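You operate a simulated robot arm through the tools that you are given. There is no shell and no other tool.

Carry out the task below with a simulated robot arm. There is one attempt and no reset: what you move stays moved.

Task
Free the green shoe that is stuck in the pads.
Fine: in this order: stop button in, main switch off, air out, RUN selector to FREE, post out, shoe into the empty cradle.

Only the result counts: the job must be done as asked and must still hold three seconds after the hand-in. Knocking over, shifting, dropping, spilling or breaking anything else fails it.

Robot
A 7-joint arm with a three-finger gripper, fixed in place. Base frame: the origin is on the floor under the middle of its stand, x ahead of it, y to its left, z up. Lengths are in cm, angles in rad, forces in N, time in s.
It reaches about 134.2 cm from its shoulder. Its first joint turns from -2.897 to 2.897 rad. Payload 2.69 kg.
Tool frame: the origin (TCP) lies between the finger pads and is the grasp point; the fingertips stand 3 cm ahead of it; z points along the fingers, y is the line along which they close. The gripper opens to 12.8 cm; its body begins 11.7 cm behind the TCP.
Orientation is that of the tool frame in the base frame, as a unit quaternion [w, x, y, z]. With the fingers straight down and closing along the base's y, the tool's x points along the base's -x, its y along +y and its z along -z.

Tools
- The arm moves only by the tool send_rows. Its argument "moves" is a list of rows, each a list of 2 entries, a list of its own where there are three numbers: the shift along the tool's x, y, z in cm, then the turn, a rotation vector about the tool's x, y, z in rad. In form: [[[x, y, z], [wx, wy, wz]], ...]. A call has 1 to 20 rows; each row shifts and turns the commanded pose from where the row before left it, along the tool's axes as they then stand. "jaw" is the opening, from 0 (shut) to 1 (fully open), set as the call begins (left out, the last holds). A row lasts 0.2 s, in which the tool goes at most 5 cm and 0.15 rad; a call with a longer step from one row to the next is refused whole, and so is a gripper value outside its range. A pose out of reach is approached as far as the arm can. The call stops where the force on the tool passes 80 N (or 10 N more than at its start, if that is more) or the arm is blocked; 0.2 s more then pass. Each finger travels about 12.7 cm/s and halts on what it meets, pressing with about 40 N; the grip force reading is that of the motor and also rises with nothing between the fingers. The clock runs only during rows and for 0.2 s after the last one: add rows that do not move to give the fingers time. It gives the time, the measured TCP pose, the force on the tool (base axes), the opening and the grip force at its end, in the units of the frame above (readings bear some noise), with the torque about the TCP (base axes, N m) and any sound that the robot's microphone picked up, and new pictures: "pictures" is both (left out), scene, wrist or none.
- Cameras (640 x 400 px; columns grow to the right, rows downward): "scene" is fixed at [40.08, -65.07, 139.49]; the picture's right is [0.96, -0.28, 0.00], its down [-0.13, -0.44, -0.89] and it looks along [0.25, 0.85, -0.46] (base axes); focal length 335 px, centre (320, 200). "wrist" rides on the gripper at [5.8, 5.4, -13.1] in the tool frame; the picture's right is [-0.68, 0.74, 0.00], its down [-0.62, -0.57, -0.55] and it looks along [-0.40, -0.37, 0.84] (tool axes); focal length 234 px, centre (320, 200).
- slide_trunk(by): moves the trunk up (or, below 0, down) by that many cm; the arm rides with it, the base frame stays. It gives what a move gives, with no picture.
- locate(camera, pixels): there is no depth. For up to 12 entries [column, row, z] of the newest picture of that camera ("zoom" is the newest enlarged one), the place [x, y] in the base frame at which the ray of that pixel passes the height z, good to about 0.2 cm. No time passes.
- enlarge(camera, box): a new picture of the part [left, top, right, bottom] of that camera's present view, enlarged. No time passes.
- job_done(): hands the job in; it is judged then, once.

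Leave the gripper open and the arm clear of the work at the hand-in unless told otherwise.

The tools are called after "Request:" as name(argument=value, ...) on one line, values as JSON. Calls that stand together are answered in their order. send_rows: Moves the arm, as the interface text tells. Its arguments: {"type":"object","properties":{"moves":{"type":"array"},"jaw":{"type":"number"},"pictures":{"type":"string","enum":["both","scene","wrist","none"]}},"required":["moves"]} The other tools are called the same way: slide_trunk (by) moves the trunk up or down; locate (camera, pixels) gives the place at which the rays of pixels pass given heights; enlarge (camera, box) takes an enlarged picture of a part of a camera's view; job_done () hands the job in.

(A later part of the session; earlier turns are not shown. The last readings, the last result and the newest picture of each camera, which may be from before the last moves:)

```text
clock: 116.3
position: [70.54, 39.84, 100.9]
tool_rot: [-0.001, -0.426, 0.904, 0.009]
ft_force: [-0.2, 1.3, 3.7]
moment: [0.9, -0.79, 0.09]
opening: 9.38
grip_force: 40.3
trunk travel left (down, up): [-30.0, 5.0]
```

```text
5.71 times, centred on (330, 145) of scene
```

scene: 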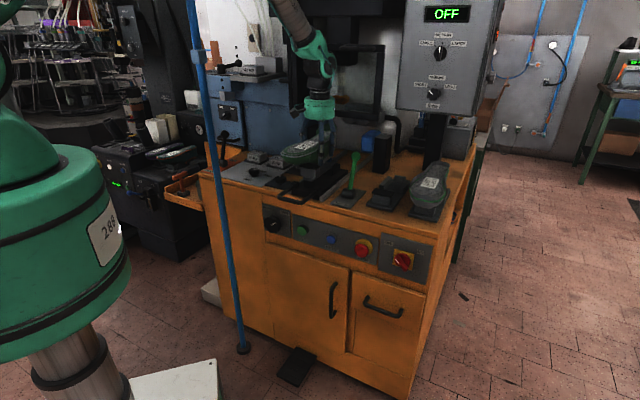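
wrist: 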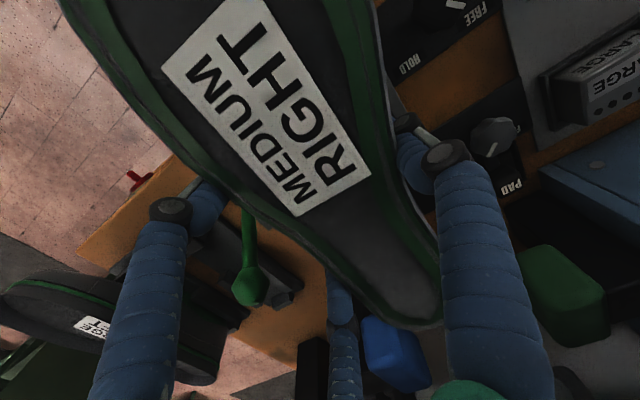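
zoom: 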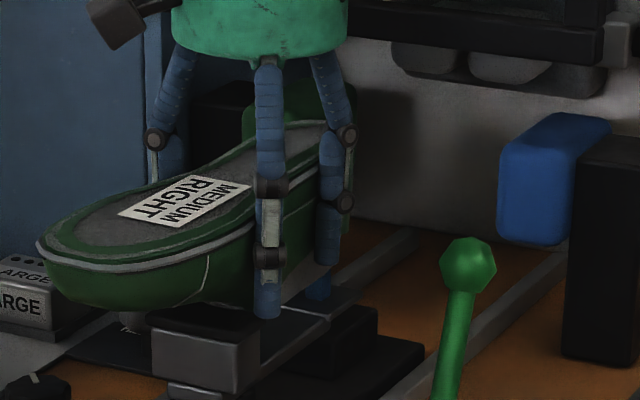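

Contact with the toe block (+10 N change). The heel is now clear of the bar; lift straight up.

Request:
send_rows(moves=[[[0, 0, -0.5], [0, 0, 0]], [[0, 0, -1.0], [0, 0, 0]], [[0, 0, -1.0], [0, 0, 0]], [[0, 0, -0.5], [0, 0, 0]], [[0, 0, 0], [0, 0, 0]]])

Request:
enlarge(camera="scene", box=[280, 90, 380, 180])

```text
clock: 117.5
position: [70.71, 39.81, 103.98]
tool_rot: [-0.002, -0.427, 0.904, 0.009]
ft_force: [-0.5, 0.3, -5.8]
moment: [-0.08, -0.07, 0.0]
opening: 9.39
grip_force: 39.7
trunk travel left (down, up): [-30.0, 5.0]
```

scene: 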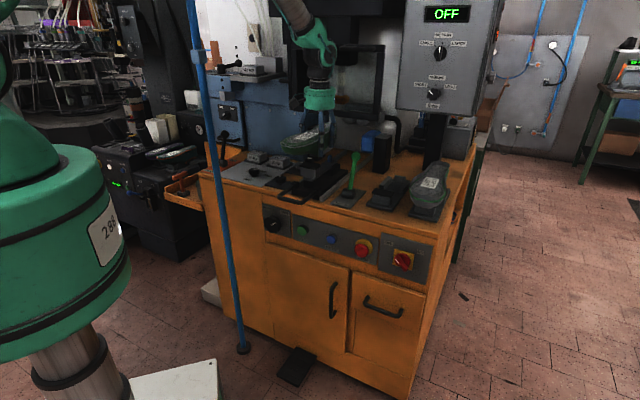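
wrist: 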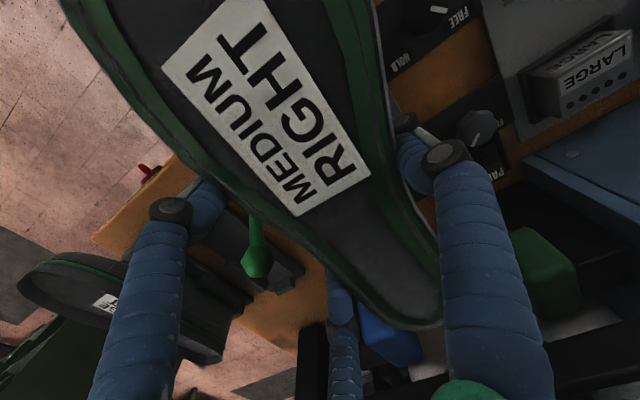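

```text
4.44 times, centred on (330, 135) of scene
```

zoom: 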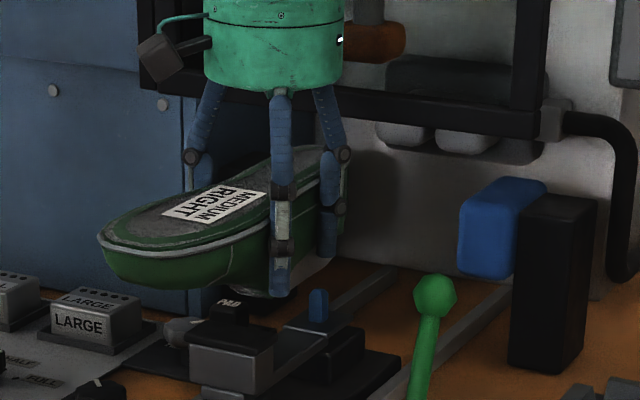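

The shoe hangs clear; the carriage shows its front pad block and a blue peg. Check the green lever ball height (scene (355.9,156.4), wrist (256,262)) and measure the carriage block.

Request:
locate(camera="scene", pixels=[[355.9, 156.4, 96], [355.9, 156.4, 98], [355.9, 156.4, 100], [305, 169, 96], [305, 169, 95], [329.6, 158, 97], [329.6, 158, 95]])

Request:
locate(camera="wrist", pixels=[[256, 262, 96], [256, 262, 98], [256, 262, 100]])

Request:
enlarge(camera="scene", box=[290, 145, 350, 200])

```text
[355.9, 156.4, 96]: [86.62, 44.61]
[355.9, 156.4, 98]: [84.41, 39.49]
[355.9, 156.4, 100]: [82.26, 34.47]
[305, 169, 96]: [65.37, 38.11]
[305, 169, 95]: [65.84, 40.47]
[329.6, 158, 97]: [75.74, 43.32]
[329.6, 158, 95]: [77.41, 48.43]
```

```text
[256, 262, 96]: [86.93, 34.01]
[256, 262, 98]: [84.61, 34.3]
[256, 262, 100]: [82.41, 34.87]
```

```text
7.27 times, centred on (320, 172) of scene
```

zoom: 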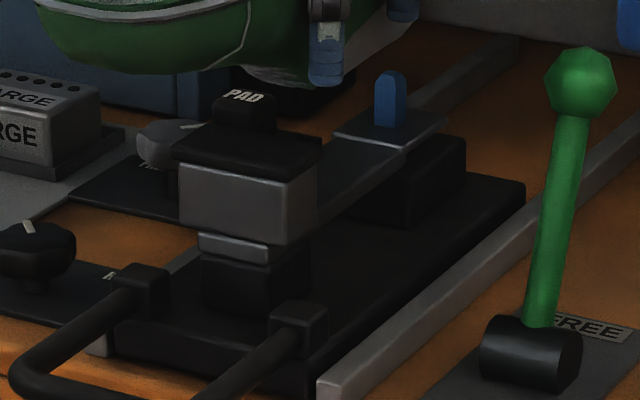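

Lever ball at (82.3, 34.7, 100), top ≈ 102. I'll use the LARGE LEFT shoe as a reference for how a shoe sits in its cradle; zoom on it in both views.

Request:
enlarge(camera="scene", box=[400, 155, 465, 225])

Request:
enlarge(camera="wrist", box=[0, 220, 280, 380])

Request:
enlarge(camera="scene", box=[360, 160, 430, 215])

```text
5.71 times, centred on (432, 190) of scene
```

zoom: 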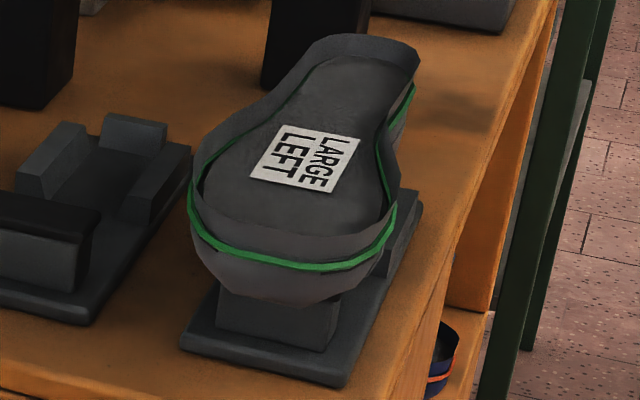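

```text
2.29 times, centred on (140, 300) of wrist
```

zoom: 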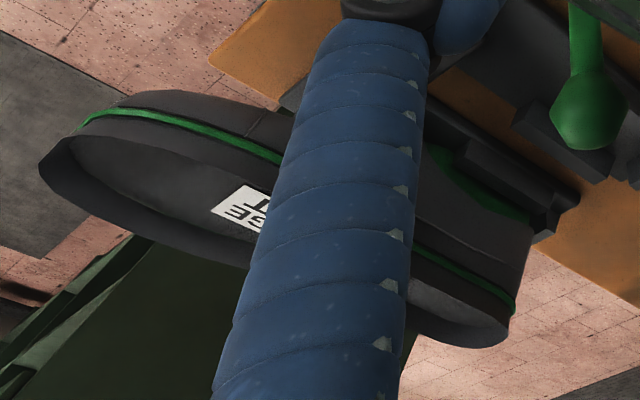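

```text
7.27 times, centred on (395, 188) of scene
```

zoom: 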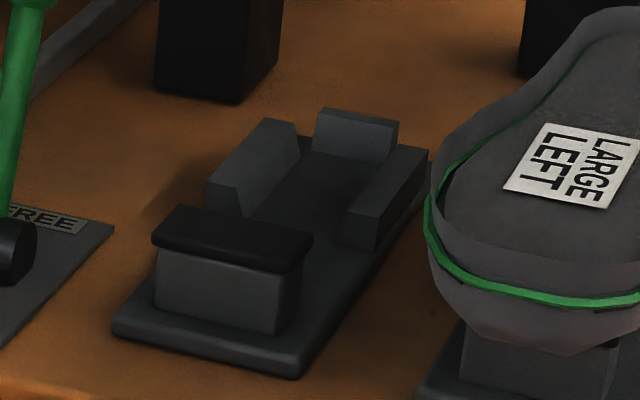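

Compute reference: LARGE LEFT label ≈ (u 59.3, d 80.1, z 97.1). Locate both cradles' block centres and the carriage's pad centre for lateral offsets.

Request:
locate(camera="scene", pixels=[[381.5, 200.7, 87], [381.5, 200.7, 88], [424.1, 211.9, 87], [424.1, 211.9, 88], [310.1, 165.1, 95], [310.1, 165.1, 96], [310.1, 165.1, 97], [300.7, 167.2, 95], [315.6, 169.9, 95], [429.4, 183, 97]])

```text
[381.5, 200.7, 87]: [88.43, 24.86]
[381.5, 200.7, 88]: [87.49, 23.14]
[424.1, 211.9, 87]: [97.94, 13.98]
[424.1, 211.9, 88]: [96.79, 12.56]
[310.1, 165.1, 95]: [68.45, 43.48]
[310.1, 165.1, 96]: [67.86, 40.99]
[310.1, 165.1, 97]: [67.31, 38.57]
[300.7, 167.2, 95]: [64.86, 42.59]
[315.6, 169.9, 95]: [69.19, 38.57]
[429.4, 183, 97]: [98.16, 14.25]
```

Target for the label centre: u≈45.7, d≈80, sole z≈96. Now check the shoe's yaw and offset in the grip: locate the label's corners in the present wrist view (label now at z≈107.5).

Request:
enlarge(camera="wrist", box=[140, 0, 400, 240])

```text
1.67 times, centred on (270, 120) of wrist
```

zoom: 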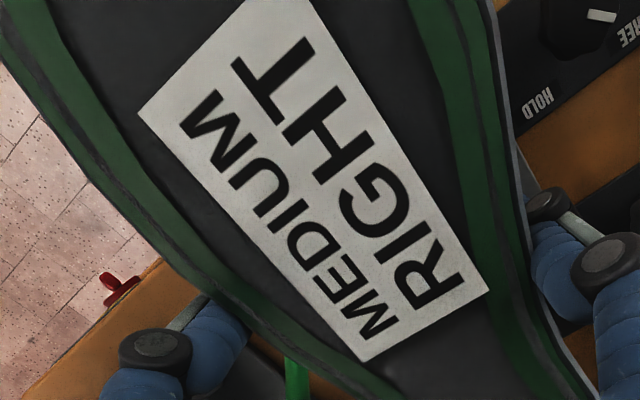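

Request:
locate(camera="wrist", pixels=[[160.8, 67.2, 107.5], [298.2, 217.2, 107.5], [370.8, 175.2, 107.5], [160.8, 67.2, 107], [298.2, 217.2, 107], [370.8, 175.2, 107]])

Request:
locate(camera="scene", pixels=[[305.3, 136.5, 106.5], [305.3, 136.5, 107], [305.3, 136.5, 107.5], [305.3, 136.5, 108]])

```text
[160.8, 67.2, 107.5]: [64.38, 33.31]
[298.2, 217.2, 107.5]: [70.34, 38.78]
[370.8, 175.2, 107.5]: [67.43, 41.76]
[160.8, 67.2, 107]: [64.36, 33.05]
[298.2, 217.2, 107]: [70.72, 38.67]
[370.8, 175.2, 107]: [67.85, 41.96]
```

```text
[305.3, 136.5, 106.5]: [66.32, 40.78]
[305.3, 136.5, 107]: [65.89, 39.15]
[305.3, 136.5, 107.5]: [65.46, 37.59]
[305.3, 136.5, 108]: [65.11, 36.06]
```

Label yaw in the grip is ~2° clockwise off; its centre is at (65.9, 37.5). Next, locate the cradle's walls from the scene to check finger C's clearance.

Request:
locate(camera="scene", pixels=[[379.2, 185.2, 88], [403.3, 190.8, 88], [379.2, 185.2, 89], [403.3, 190.8, 89], [379.2, 185.2, 90], [403.3, 190.8, 90], [398.2, 189.7, 89], [384, 186.6, 89], [409.9, 181.1, 89], [405.3, 180.7, 89], [391.8, 177.7, 89], [400.5, 176, 89]])

```text
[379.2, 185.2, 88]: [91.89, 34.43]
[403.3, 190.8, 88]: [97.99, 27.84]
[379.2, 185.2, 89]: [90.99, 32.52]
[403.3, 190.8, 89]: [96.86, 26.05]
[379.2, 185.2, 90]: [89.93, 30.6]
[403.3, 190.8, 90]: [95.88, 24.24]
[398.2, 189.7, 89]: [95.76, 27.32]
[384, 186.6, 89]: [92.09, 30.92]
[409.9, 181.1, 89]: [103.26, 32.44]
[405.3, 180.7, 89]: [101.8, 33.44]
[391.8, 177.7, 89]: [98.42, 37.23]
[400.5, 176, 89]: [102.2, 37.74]
```

Cradle walls: tops z≈89, inner gap u 43.3–48.4, d 87–96. Check the black column and pad block bases behind the cradle for heel clearance.

Request:
enlarge(camera="scene", box=[350, 110, 460, 200])

Request:
locate(camera="scene", pixels=[[374, 172, 83.5], [389, 175, 83.5], [423, 168, 83.5], [440, 172, 83.5], [408.4, 183, 85]])

```text
4.44 times, centred on (405, 155) of scene
```

zoom: 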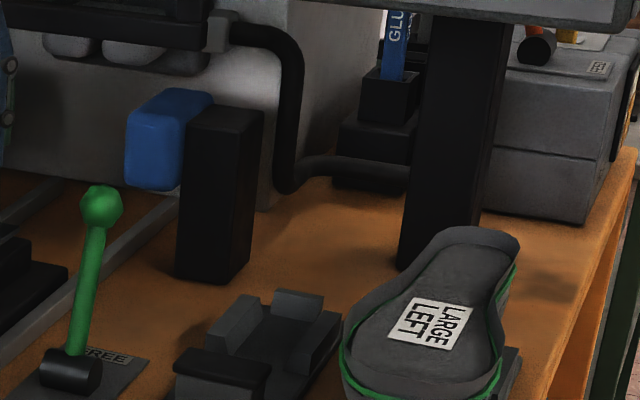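

```text
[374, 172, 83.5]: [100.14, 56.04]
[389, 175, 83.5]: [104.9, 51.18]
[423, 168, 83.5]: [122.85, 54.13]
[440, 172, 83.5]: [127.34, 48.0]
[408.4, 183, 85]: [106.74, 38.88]
```

Obstacles behind are far (d≥110). Lift to z≈110.5, correct yaw by −0.037, then traverse right 25.4 cm at this d.

Request:
send_rows(moves=[[[0, 0, -0.8], [0, 0, 0]], [[0, 0, -1.5], [0, 0, 0]], [[0, 0, -1.7], [0, 0, 0]], [[0, 0, -1.7], [0, 0, 0]], [[0, 0, -0.8], [0, 0, -0.037]], [[0, 0, 0], [0, 0, 0]]])

```text
clock: 118.9
position: [70.99, 39.81, 110.31]
tool_rot: [0.0, -0.443, 0.896, 0.009]
ft_force: [0.3, 0.7, -6.4]
moment: [-0.1, -0.07, -0.01]
opening: 9.35
grip_force: 40.2
trunk travel left (down, up): [-30.0, 5.0]
```

scene: 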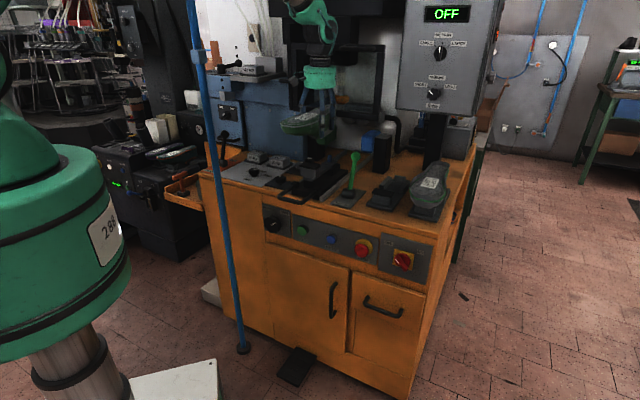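
wrist: 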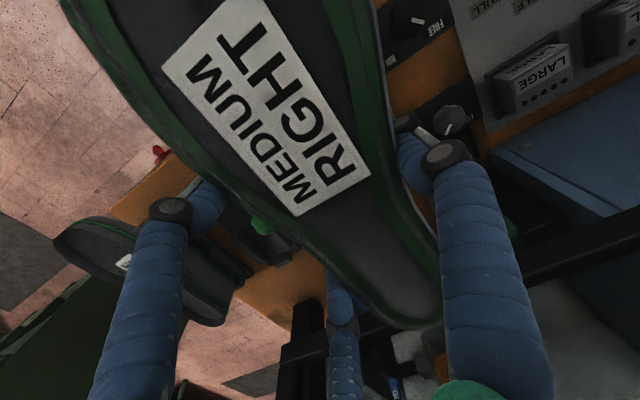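

Shoe firm in the grip (−6.4 N). Traverse 25.2 cm to the right.

Request:
send_rows(moves=[[[0.132, -0.99, 0], [0, 0, 0]], [[0.264, -1.979, 0], [0, 0, 0]], [[0.462, -3.463, 0], [0, 0, 0]], [[0.462, -3.463, 0], [0, 0, 0]], [[0.462, -3.463, 0], [0, 0, 0]], [[0.462, -3.463, 0], [0, 0, 0]], [[0.462, -3.463, 0], [0, 0, 0]], [[0.356, -2.672, 0], [0, 0, 0]], [[0.264, -1.979, 0], [0, 0, 0]], [[0, 0, 0], [0, 0, 0]]])

```text
clock: 121.1
position: [88.65, 21.94, 109.79]
tool_rot: [0.0, -0.442, 0.897, 0.009]
ft_force: [-0.7, -0.4, -6.4]
moment: [-0.11, -0.07, 0.0]
opening: 9.37
grip_force: 40.1
trunk travel left (down, up): [-30.0, 5.0]
```

scene: 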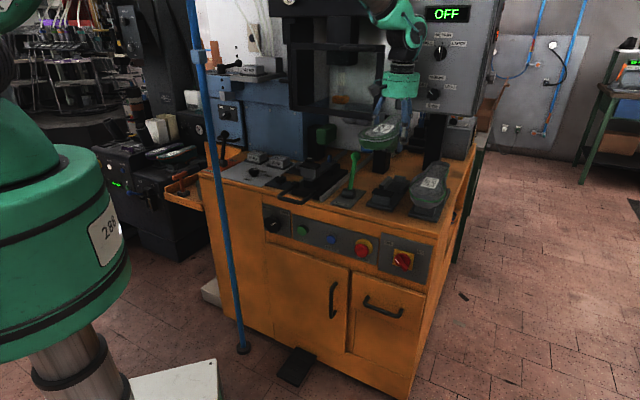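
wrist: 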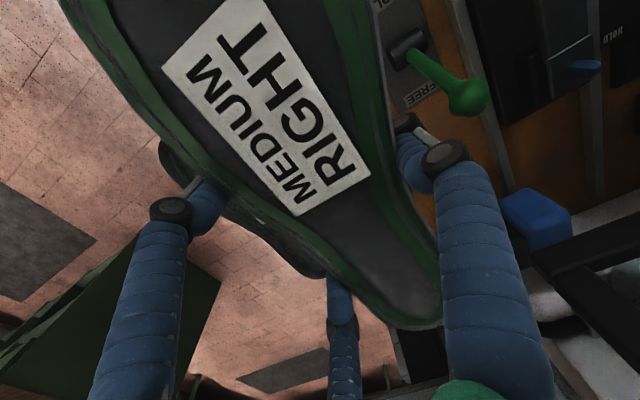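

Now move in 6.9 cm (to d≈85.1) and verify the label position from both views.

Request:
send_rows(moves=[[[-0.99, -0.133, 0], [0, 0, 0]], [[-1.98, -0.266, 0], [0, 0, 0]], [[-1.98, -0.266, 0], [0, 0, 0]], [[-1.39, -0.186, 0], [0, 0, 0]], [[-0.5, -0.067, 0], [0, 0, 0]], [[0, 0, 0], [0, 0, 0]]])

Request:
enlarge(camera="scene", box=[340, 100, 460, 220])

Request:
enlarge(camera="wrist", box=[140, 0, 400, 240])

```text
clock: 122.5
position: [93.44, 26.86, 109.88]
tool_rot: [-0.001, -0.443, 0.897, 0.01]
ft_force: [0.6, 0.4, -6.8]
moment: [-0.06, -0.1, 0.02]
opening: 9.39
grip_force: 40.4
trunk travel left (down, up): [-30.0, 5.0]
```

scene: 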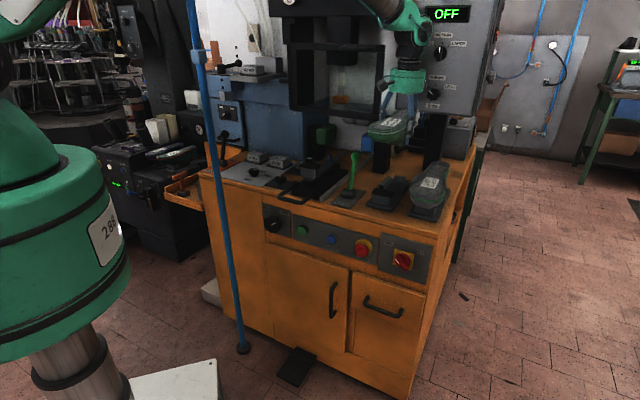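
wrist: 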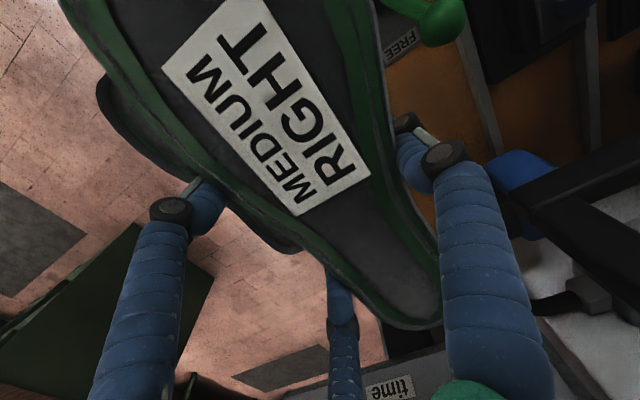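

```text
3.33 times, centred on (400, 160) of scene
```

zoom: 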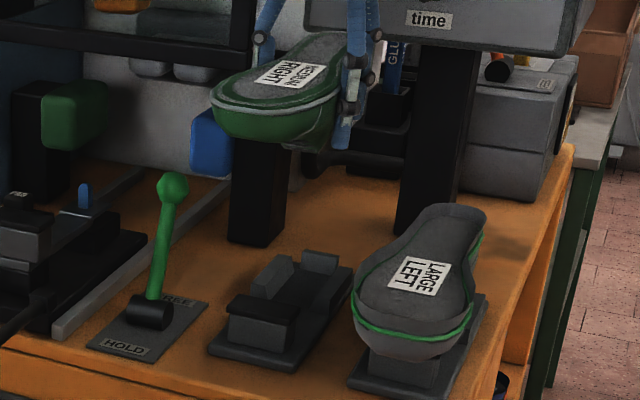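

```text
1.67 times, centred on (270, 120) of wrist
```

zoom: 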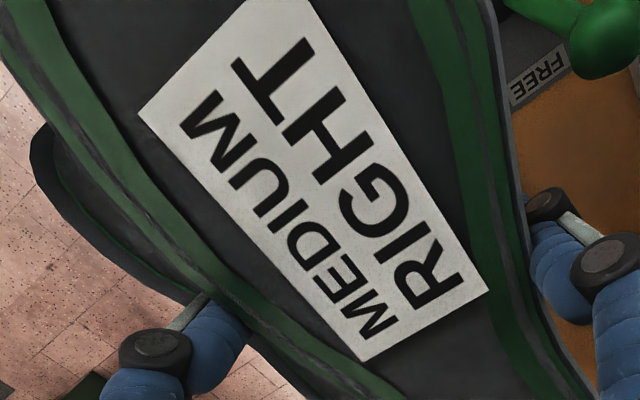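

Verify label corners at z≈113.4, and check the control panel's distance via its "time" label (scene (433,105.4), wrist (390,390)).

Request:
locate(camera="wrist", pixels=[[160.8, 67.2, 113.4], [298.2, 217.2, 113.4], [370.8, 175.2, 113.4], [390, 390, 110], [390, 390, 115], [390, 390, 120]])

Request:
locate(camera="scene", pixels=[[433, 105.4, 110], [433, 105.4, 115], [433, 105.4, 120], [387, 129.7, 113.4], [387, 129.7, 113], [387, 129.7, 114]])

```text
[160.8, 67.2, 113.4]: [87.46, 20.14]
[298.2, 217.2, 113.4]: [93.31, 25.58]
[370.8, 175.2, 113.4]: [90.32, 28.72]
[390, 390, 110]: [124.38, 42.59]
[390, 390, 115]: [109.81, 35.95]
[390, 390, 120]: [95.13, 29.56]
```

```text
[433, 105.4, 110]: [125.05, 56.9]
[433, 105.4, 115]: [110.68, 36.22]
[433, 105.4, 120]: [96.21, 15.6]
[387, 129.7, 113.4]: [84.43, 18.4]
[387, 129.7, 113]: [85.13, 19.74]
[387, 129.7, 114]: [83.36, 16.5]
```

Label centre is at u≈45.5, d≈80.0 — on target; panel face is at d≈103, clear. Descend 12 cm and look.

Request:
send_rows(moves=[[[0, 0, 1.0], [0, 0, 0]], [[0, 0, 2.3], [0, 0, 0]], [[0, 0, 2.5], [0, 0, 0]], [[0, 0, 2.5], [0, 0, 0]], [[0, 0, 2.3], [0, 0, 0]], [[0, 0, 1.2], [0, 0, 0]], [[0, 0, 0], [0, 0, 0]]])

Request:
enlarge(camera="scene", box=[350, 130, 450, 220])

Request:
enlarge(camera="wrist", box=[100, 40, 460, 340])

```text
clock: 124.1
position: [93.45, 26.8, 98.07]
tool_rot: [0.0, -0.443, 0.896, 0.01]
ft_force: [-0.4, 0.0, -7.1]
moment: [-0.07, -0.1, -0.01]
opening: 9.36
grip_force: 39.8
trunk travel left (down, up): [-30.0, 5.0]
```

scene: 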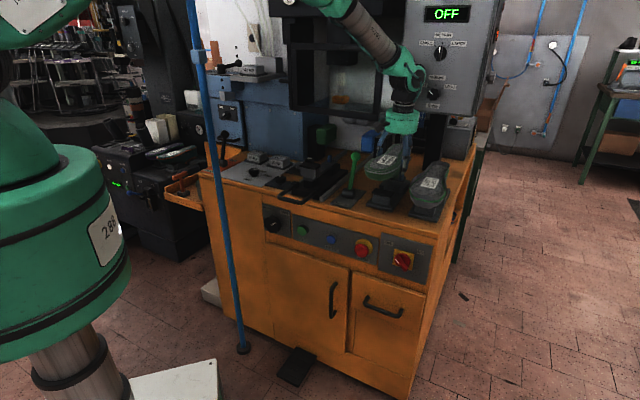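
wrist: 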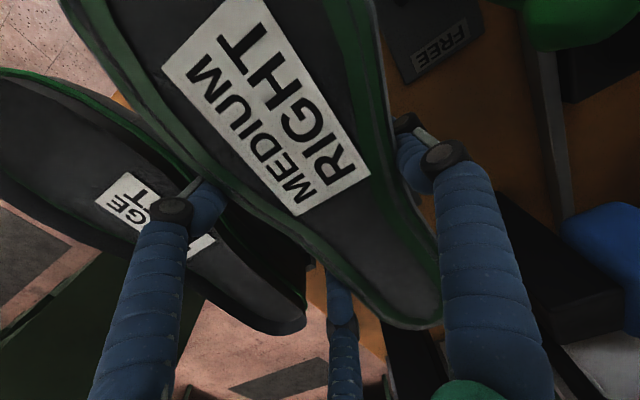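

```text
4.44 times, centred on (400, 175) of scene
```

zoom: 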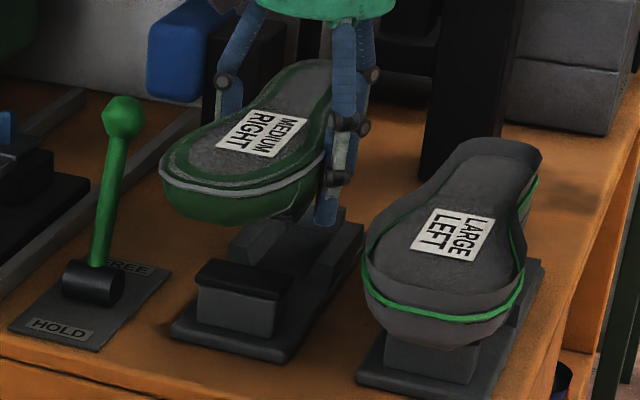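

```text
1.33 times, centred on (280, 190) of wrist
```

zoom: 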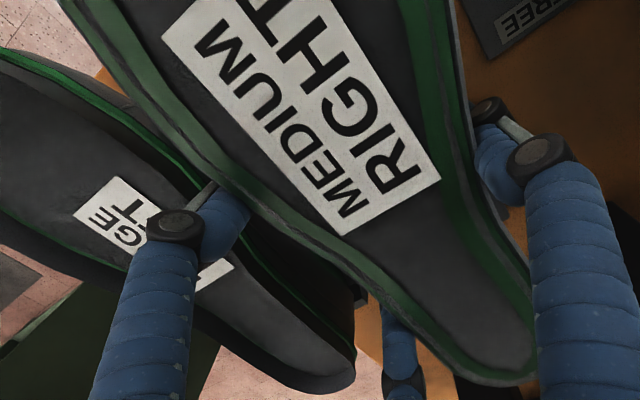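

The shoe hovers over the cradle in line with its neighbour. Lower 3.5 cm in 0.7 cm steps.

Request:
send_rows(moves=[[[0, 0, 0.7], [0, 0, 0]], [[0, 0, 0.7], [0, 0, 0]], [[0, 0, 0.7], [0, 0, 0]], [[0, 0, 0.7], [0, 0, 0]], [[0, 0, 0.6], [0, 0, 0]], [[0, 0, 0], [0, 0, 0]]])

Request:
enlarge(camera="scene", box=[350, 130, 450, 220])

```text
clock: 125.5
position: [93.41, 27.0, 94.59]
tool_rot: [0.0, -0.444, 0.896, 0.01]
ft_force: [-0.2, 0.5, -7.3]
moment: [-0.08, -0.05, 0.04]
opening: 9.33
grip_force: 39.6
trunk travel left (down, up): [-30.0, 5.0]
```

scene: 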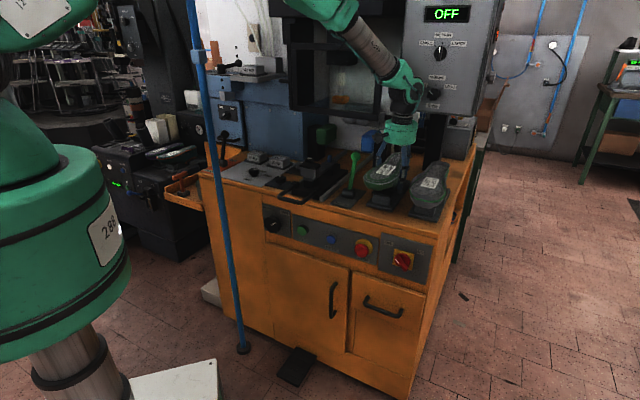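
wrist: 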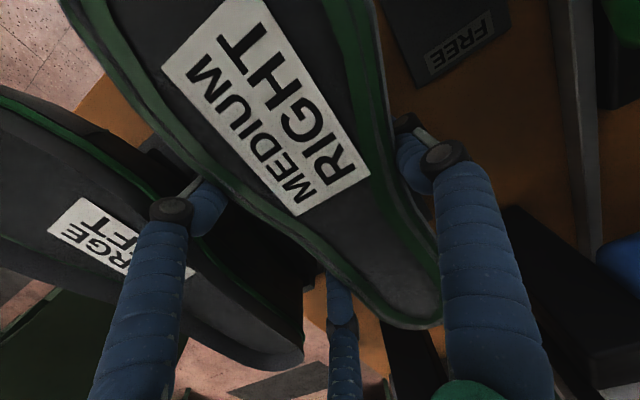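

```text
4.44 times, centred on (400, 175) of scene
```

zoom: 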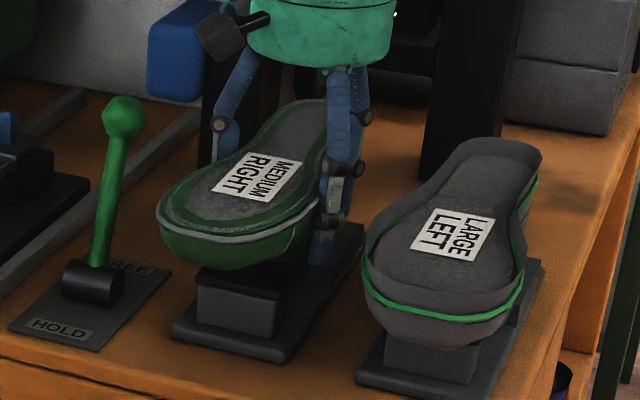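

No contact yet. Continue lowering in 0.25 cm steps.

Request:
send_rows(moves=[[[0, 0, 0.25], [0, 0, 0]], [[0, 0, 0.25], [0, 0, 0]], [[0, 0, 0.25], [0, 0, 0]], [[0, 0, 0.25], [0, 0, 0]], [[0, 0, 0], [0, 0, 0]]], pictures="none")

```text
clock: 126.7
position: [93.24, 27.05, 93.73]
tool_rot: [-0.001, -0.443, 0.896, 0.009]
ft_force: [0.4, -0.2, -7.5]
moment: [-0.08, -0.09, -0.01]
opening: 9.35
grip_force: 39.8
trunk travel left (down, up): [-30.0, 5.0]
```

Still free at z 93.7. Continue another 0.75 cm in steps.

Request:
send_rows(moves=[[[0, 0, 0.25], [0, 0, 0]], [[0, 0, 0.25], [0, 0, 0]], [[0, 0, 0.2], [0, 0, 0]], [[0, 0, 0], [0, 0, 0]]])

Request:
enlarge(camera="scene", box=[350, 130, 450, 220])

```text
clock: 127.7
position: [93.28, 27.12, 93.05]
tool_rot: [0.0, -0.443, 0.897, 0.01]
ft_force: [0.4, 0.4, -7.0]
moment: [-0.09, -0.07, 0.0]
opening: 9.33
grip_force: 39.3
trunk travel left (down, up): [-30.0, 5.0]
```

scene: 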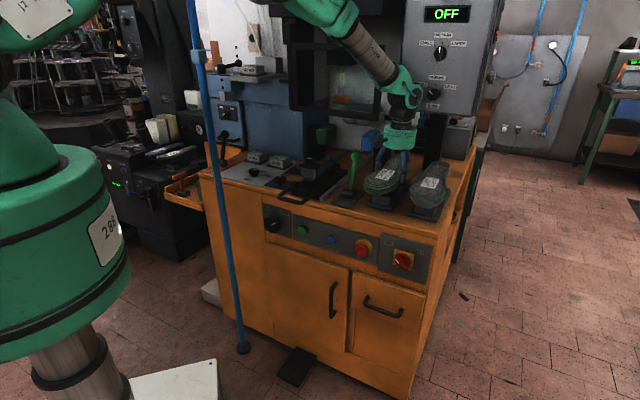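
wrist: 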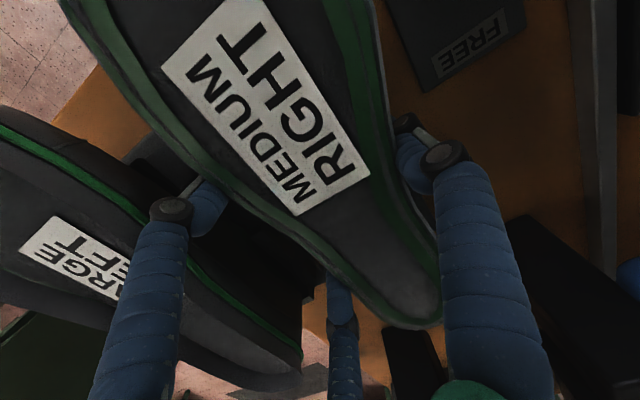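

```text
4.44 times, centred on (400, 175) of scene
```

zoom: 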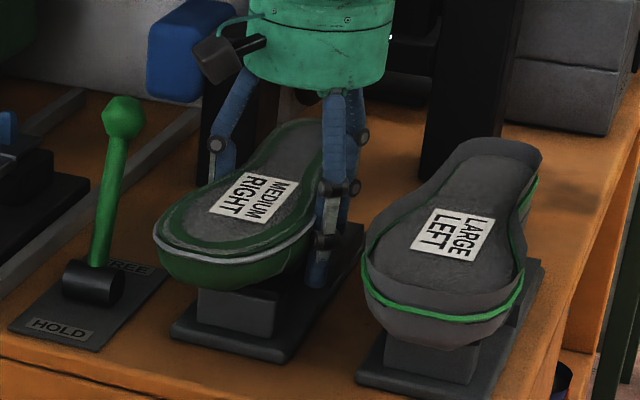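

Still no contact. Continue in 0.2 cm steps, two at a time.

Request:
send_rows(moves=[[[0, 0, 0.2], [0, 0, 0]], [[0, 0, 0.2], [0, 0, 0]], [[0, 0, 0], [0, 0, 0]]], pictures="none")

```text
clock: 128.5
position: [93.4, 27.08, 92.88]
tool_rot: [0.0, -0.443, 0.896, 0.009]
ft_force: [-0.5, -4.2, 15.3]
moment: [-1.02, 0.56, 0.08]
opening: 9.33
grip_force: 39.8
trunk travel left (down, up): [-30.0, 5.0]
```

Contact: +22 N change, located at the front pad (about d 80). Zoom to inspect the heel's gap over its cup.

Request:
enlarge(camera="scene", box=[370, 155, 430, 215])

Request:
enlarge(camera="wrist", box=[260, 230, 460, 370])

```text
6.67 times, centred on (400, 185) of scene
```

zoom: 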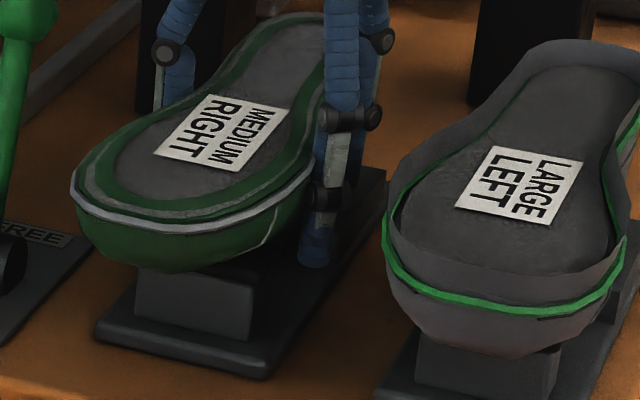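

```text
2.86 times, centred on (360, 300) of wrist
```

zoom: 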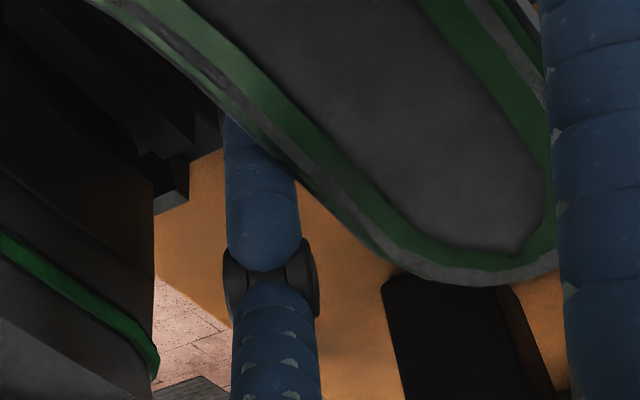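

Compared with LARGE in its cradle, our shoe is ~1 cm too far forward. Raise 0.6, move in 1.0 cm, and lower again.

Request:
send_rows(moves=[[[0, 0, -0.6], [0, 0, 0]], [[-0.5, -0.067, 0], [0, 0, 0]], [[-0.49, -0.066, 0], [0, 0, 0]], [[0, 0, 0.3], [0, 0, 0]], [[0, 0, 0.2], [0, 0, 0]], [[0, 0, 0], [0, 0, 0]]], pictures="none")

```text
clock: 129.9
position: [94.13, 27.8, 93.05]
tool_rot: [-0.001, -0.443, 0.896, 0.01]
ft_force: [4.4, -5.7, -1.8]
moment: [-0.28, -0.21, -0.05]
opening: 9.31
grip_force: 39.7
trunk travel left (down, up): [-30.0, 5.0]
```

Light contact with a sideways push (+7 N to the right). Look at the pictures.

Request:
enlarge(camera="scene", box=[370, 155, 430, 215])

Request:
enlarge(camera="wrist", box=[100, 100, 460, 370])

```text
6.67 times, centred on (400, 185) of scene
```

zoom: 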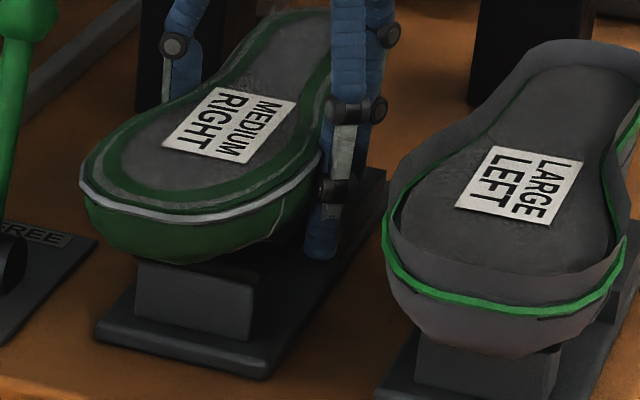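

```text
1.48 times, centred on (280, 235) of wrist
```

zoom: 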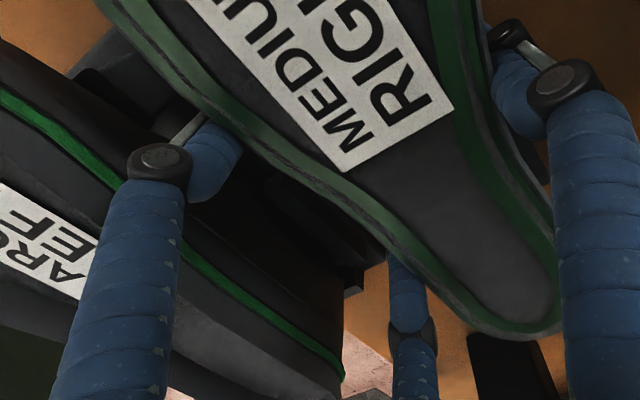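

Comply with the sideways push: raise 0.3, shift 0.4 cm right, and lower again.

Request:
send_rows(moves=[[[0, 0, -0.3], [0, 0, 0]], [[0.053, -0.396, 0], [0, 0, 0]], [[0, 0, 0.3], [0, 0, 0]], [[0, 0, 0.1], [0, 0, 0]], [[0, 0, 0], [0, 0, 0]]], pictures="none")

```text
clock: 131.1
position: [94.2, 27.78, 92.89]
tool_rot: [0.0, -0.443, 0.896, 0.009]
ft_force: [-0.5, -2.2, 7.9]
moment: [-0.81, 0.47, 0.09]
opening: 9.34
grip_force: 39.7
trunk travel left (down, up): [-30.0, 5.0]
```

Front rests on the pad (contact ~6 cm ahead of the TCP); the heel may still hover <1 cm. Pitch the heel down slightly about the pad (0.05 rad with 0.3 cm lowering).

Request:
send_rows(moves=[[[0, 0, 0.15], [-0.0033, 0.0248, 0]], [[0, 0, 0.15], [-0.0033, 0.0248, 0]], [[0, 0, 0], [0, 0, 0]]])

Request:
enlarge(camera="scene", box=[370, 155, 430, 215])

```text
clock: 131.9
position: [94.3, 27.71, 92.67]
tool_rot: [-0.023, -0.443, 0.896, 0.0]
ft_force: [-1.7, -2.0, 21.6]
moment: [-0.29, 0.08, 0.43]
opening: 9.38
grip_force: 39.7
trunk travel left (down, up): [-30.0, 5.0]
```

scene: 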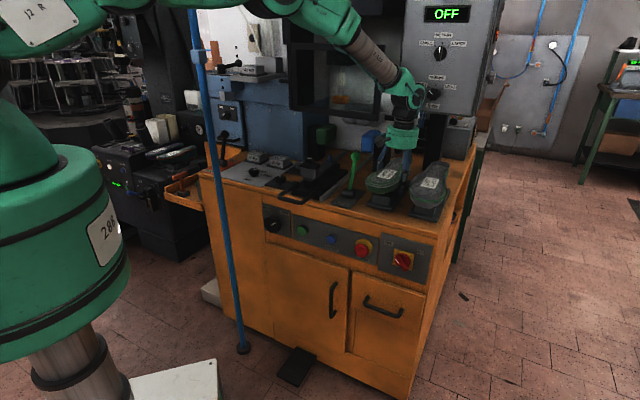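
wrist: 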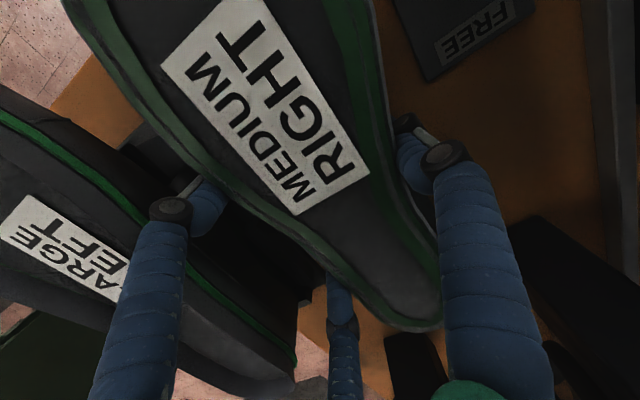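

```text
6.67 times, centred on (400, 185) of scene
```

zoom: 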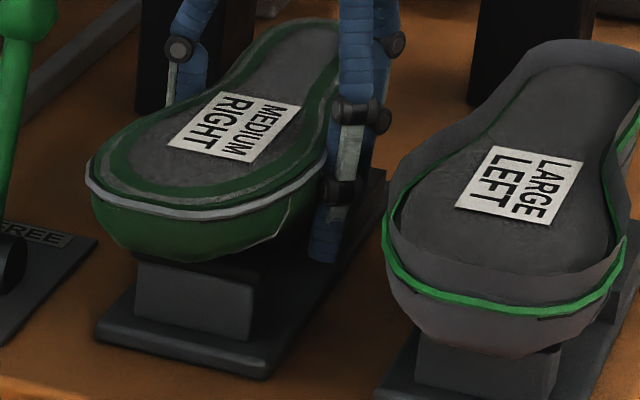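

Both pad and heel carry load now; the shoe sits like its neighbour. Release gently: open to 0.78, then 0.84, without moving.

Request:
send_rows(moves=[[[0, 0, 0], [0, 0, 0]], [[0, 0, 0], [0, 0, 0]], [[0, 0, 0], [0, 0, 0]]], jaw=0.77)

Request:
enlarge(camera="scene", box=[370, 155, 430, 215])

Request:
enlarge(camera="wrist", box=[100, 0, 460, 270])

```text
clock: 132.7
position: [94.24, 27.6, 92.37]
tool_rot: [-0.024, -0.443, 0.896, 0.001]
ft_force: [0.1, -0.1, 0.0]
moment: [0.0, 0.01, 0.0]
opening: 9.88
grip_force: 0.1
trunk travel left (down, up): [-30.0, 5.0]
```

scene: 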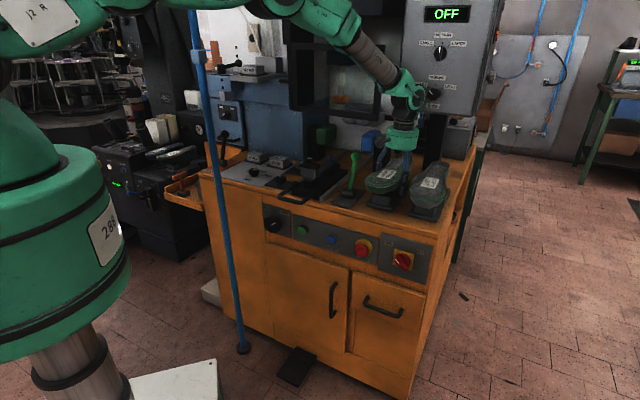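
wrist: 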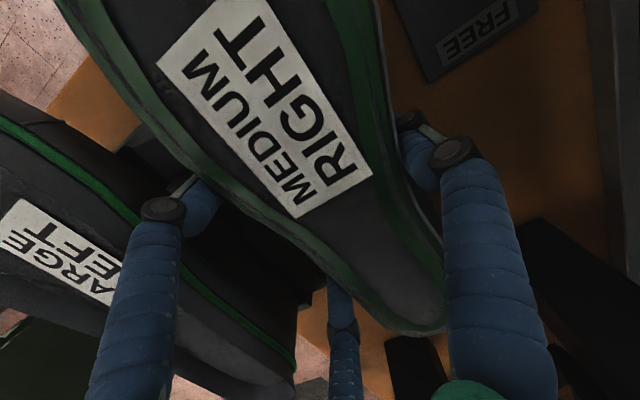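

```text
6.67 times, centred on (400, 185) of scene
```

zoom: 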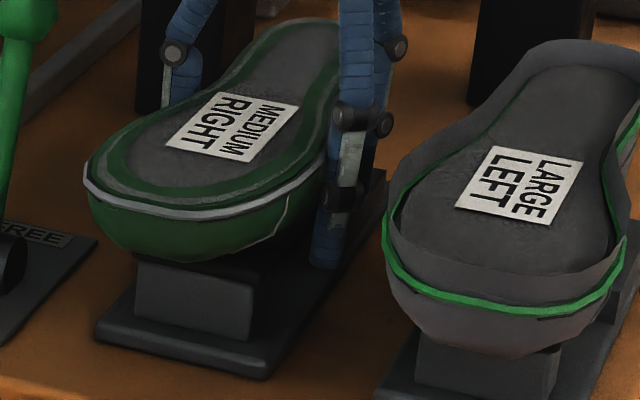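

```text
1.48 times, centred on (280, 135) of wrist
```

zoom: 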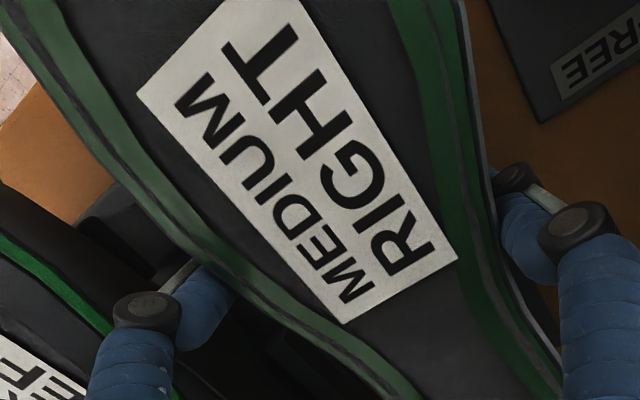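

Released: zero force and the shoe stayed put. Open a bit more (0.84) and lift 2.5 cm straight up, checking.

Request:
send_rows(moves=[[[0, 0, 0], [0, 0, 0]], [[0, 0, 0], [0, 0, 0]], [[0.021, 0.012, -0.5], [0, 0, 0]], [[0.042, 0.023, -1.0], [0, 0, 0]], [[0.042, 0.023, -1.0], [0, 0, 0]], [[0, 0, 0], [0, 0, 0]]], jaw=0.84)

Request:
enlarge(camera="scene", box=[370, 155, 430, 215])

Request:
enlarge(camera="wrist", box=[100, 0, 460, 270])

```text
clock: 134.1
position: [94.3, 27.65, 94.99]
tool_rot: [-0.025, -0.443, 0.896, 0.002]
ft_force: [0.1, -0.5, 0.7]
moment: [0.0, -0.01, 0.05]
opening: 10.77
grip_force: 0.0
trunk travel left (down, up): [-30.0, 5.0]
```

scene: 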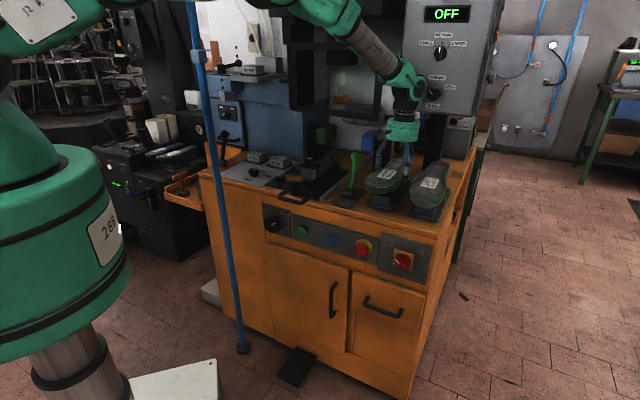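
wrist: 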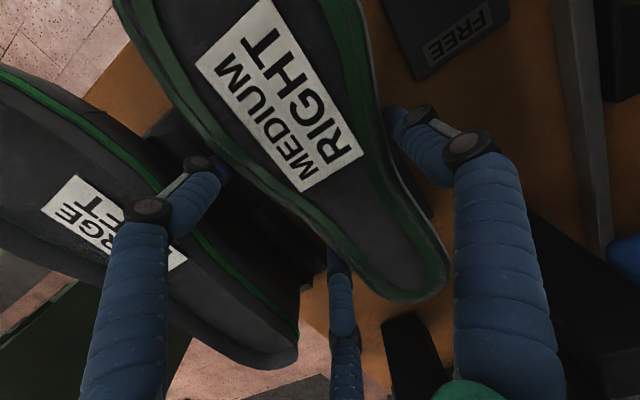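

```text
6.67 times, centred on (400, 185) of scene
```

zoom: 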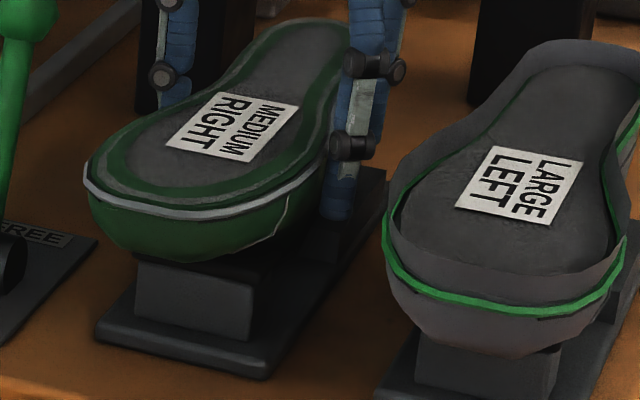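

```text
1.48 times, centred on (280, 135) of wrist
```

zoom: 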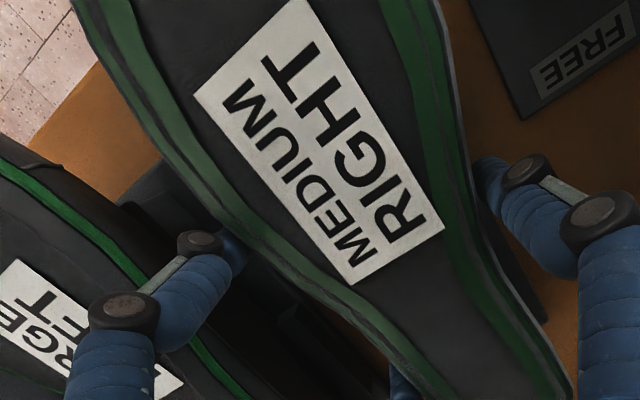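

The shoe stays in place. Continue lifting 15 cm clear.

Request:
send_rows(moves=[[[0.063, 0.035, -1.5], [0, 0, 0]], [[0.126, 0.069, -3.0], [0, 0, 0]], [[0.147, 0.08, -3.5], [0, 0, 0]], [[0.147, 0.08, -3.5], [0, 0, 0]], [[0.147, 0.08, -3.5], [0, 0, 0]], [[0, 0, 0], [0, 0, 0]]])

Request:
enlarge(camera="wrist", box=[100, 50, 460, 320])

Request:
enlarge(camera="scene", box=[350, 130, 460, 220])

```text
clock: 135.5
position: [94.12, 27.58, 109.79]
tool_rot: [-0.026, -0.443, 0.896, 0.001]
ft_force: [0.5, 0.2, -0.4]
moment: [0.01, -0.02, 0.0]
opening: 10.74
grip_force: 0.0
trunk travel left (down, up): [-30.0, 5.0]
```

scene: 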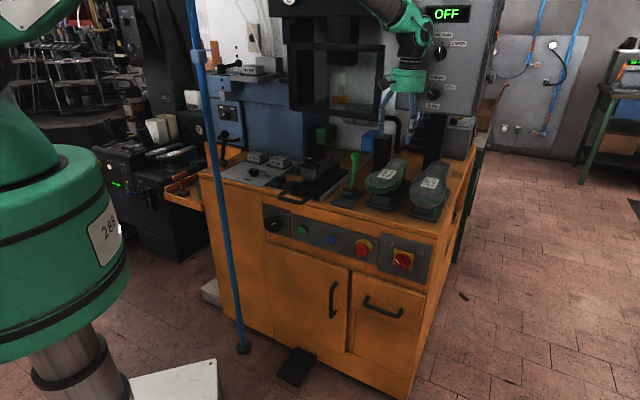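
wrist: 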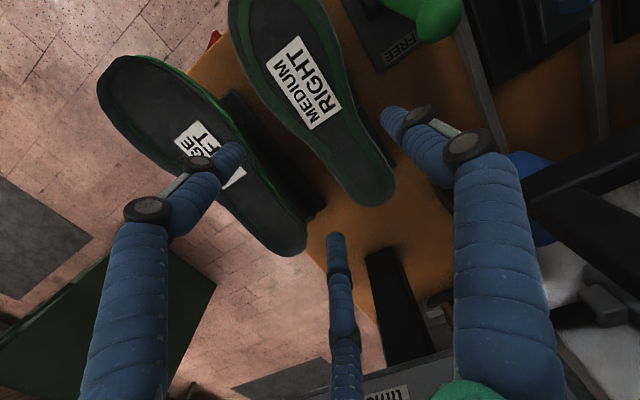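

```text
1.48 times, centred on (280, 185) of wrist
```

zoom: 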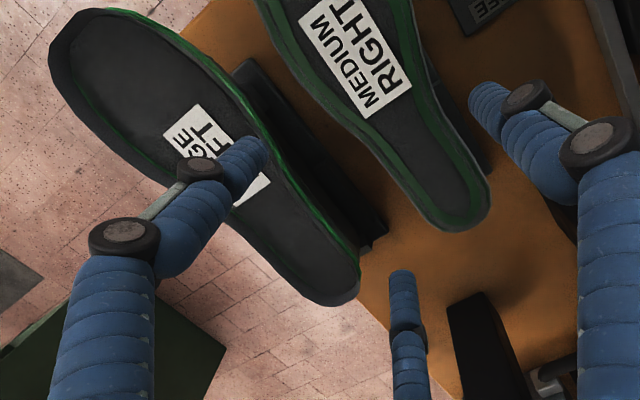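

```text
4.44 times, centred on (405, 175) of scene
```

zoom: 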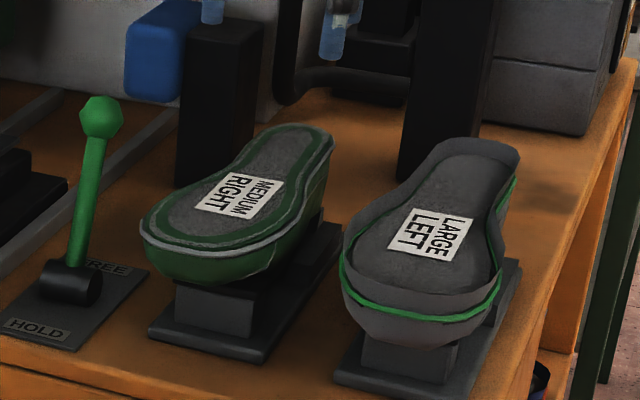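

The shoe rests in the cradle parallel to its neighbour. Zoom on the seating, and re-check the states: stop, switch, air lever, RUN knob, carriage, display.

Request:
enlarge(camera="scene", box=[375, 150, 430, 215])

Request:
enlarge(camera="scene", box=[345, 225, 435, 285])

Request:
enlarge(camera="scene", box=[210, 130, 340, 250])

Request:
enlarge(camera="scene", box=[390, 0, 510, 110])

```text
6.15 times, centred on (402, 182) of scene
```

zoom: 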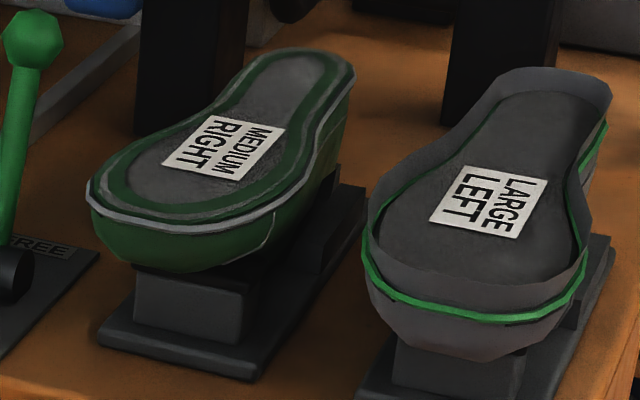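

```text
6.67 times, centred on (390, 255) of scene
```

zoom: 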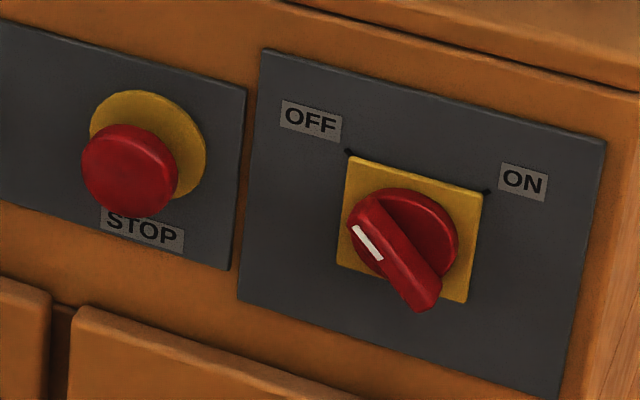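

```text
3.33 times, centred on (275, 190) of scene
```

zoom: 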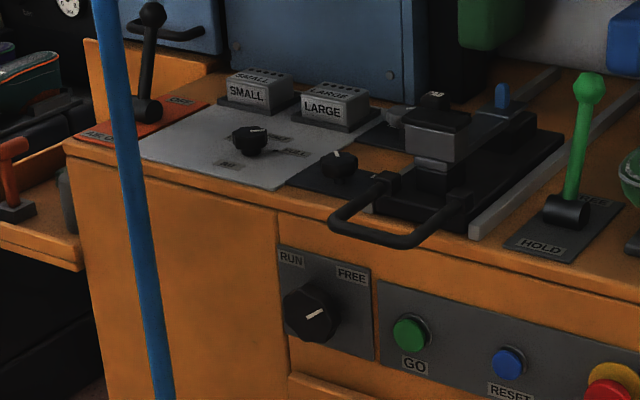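

```text
3.64 times, centred on (450, 55) of scene
```

zoom: 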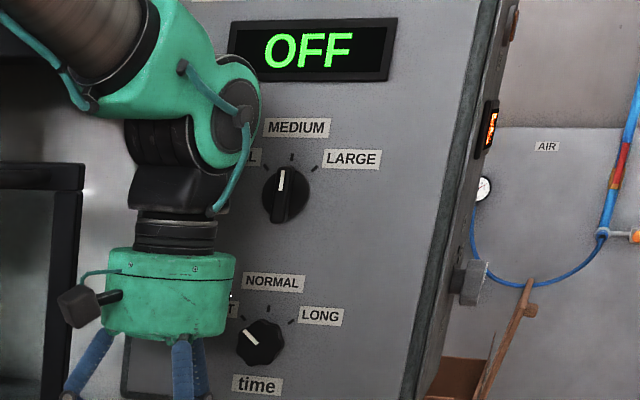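

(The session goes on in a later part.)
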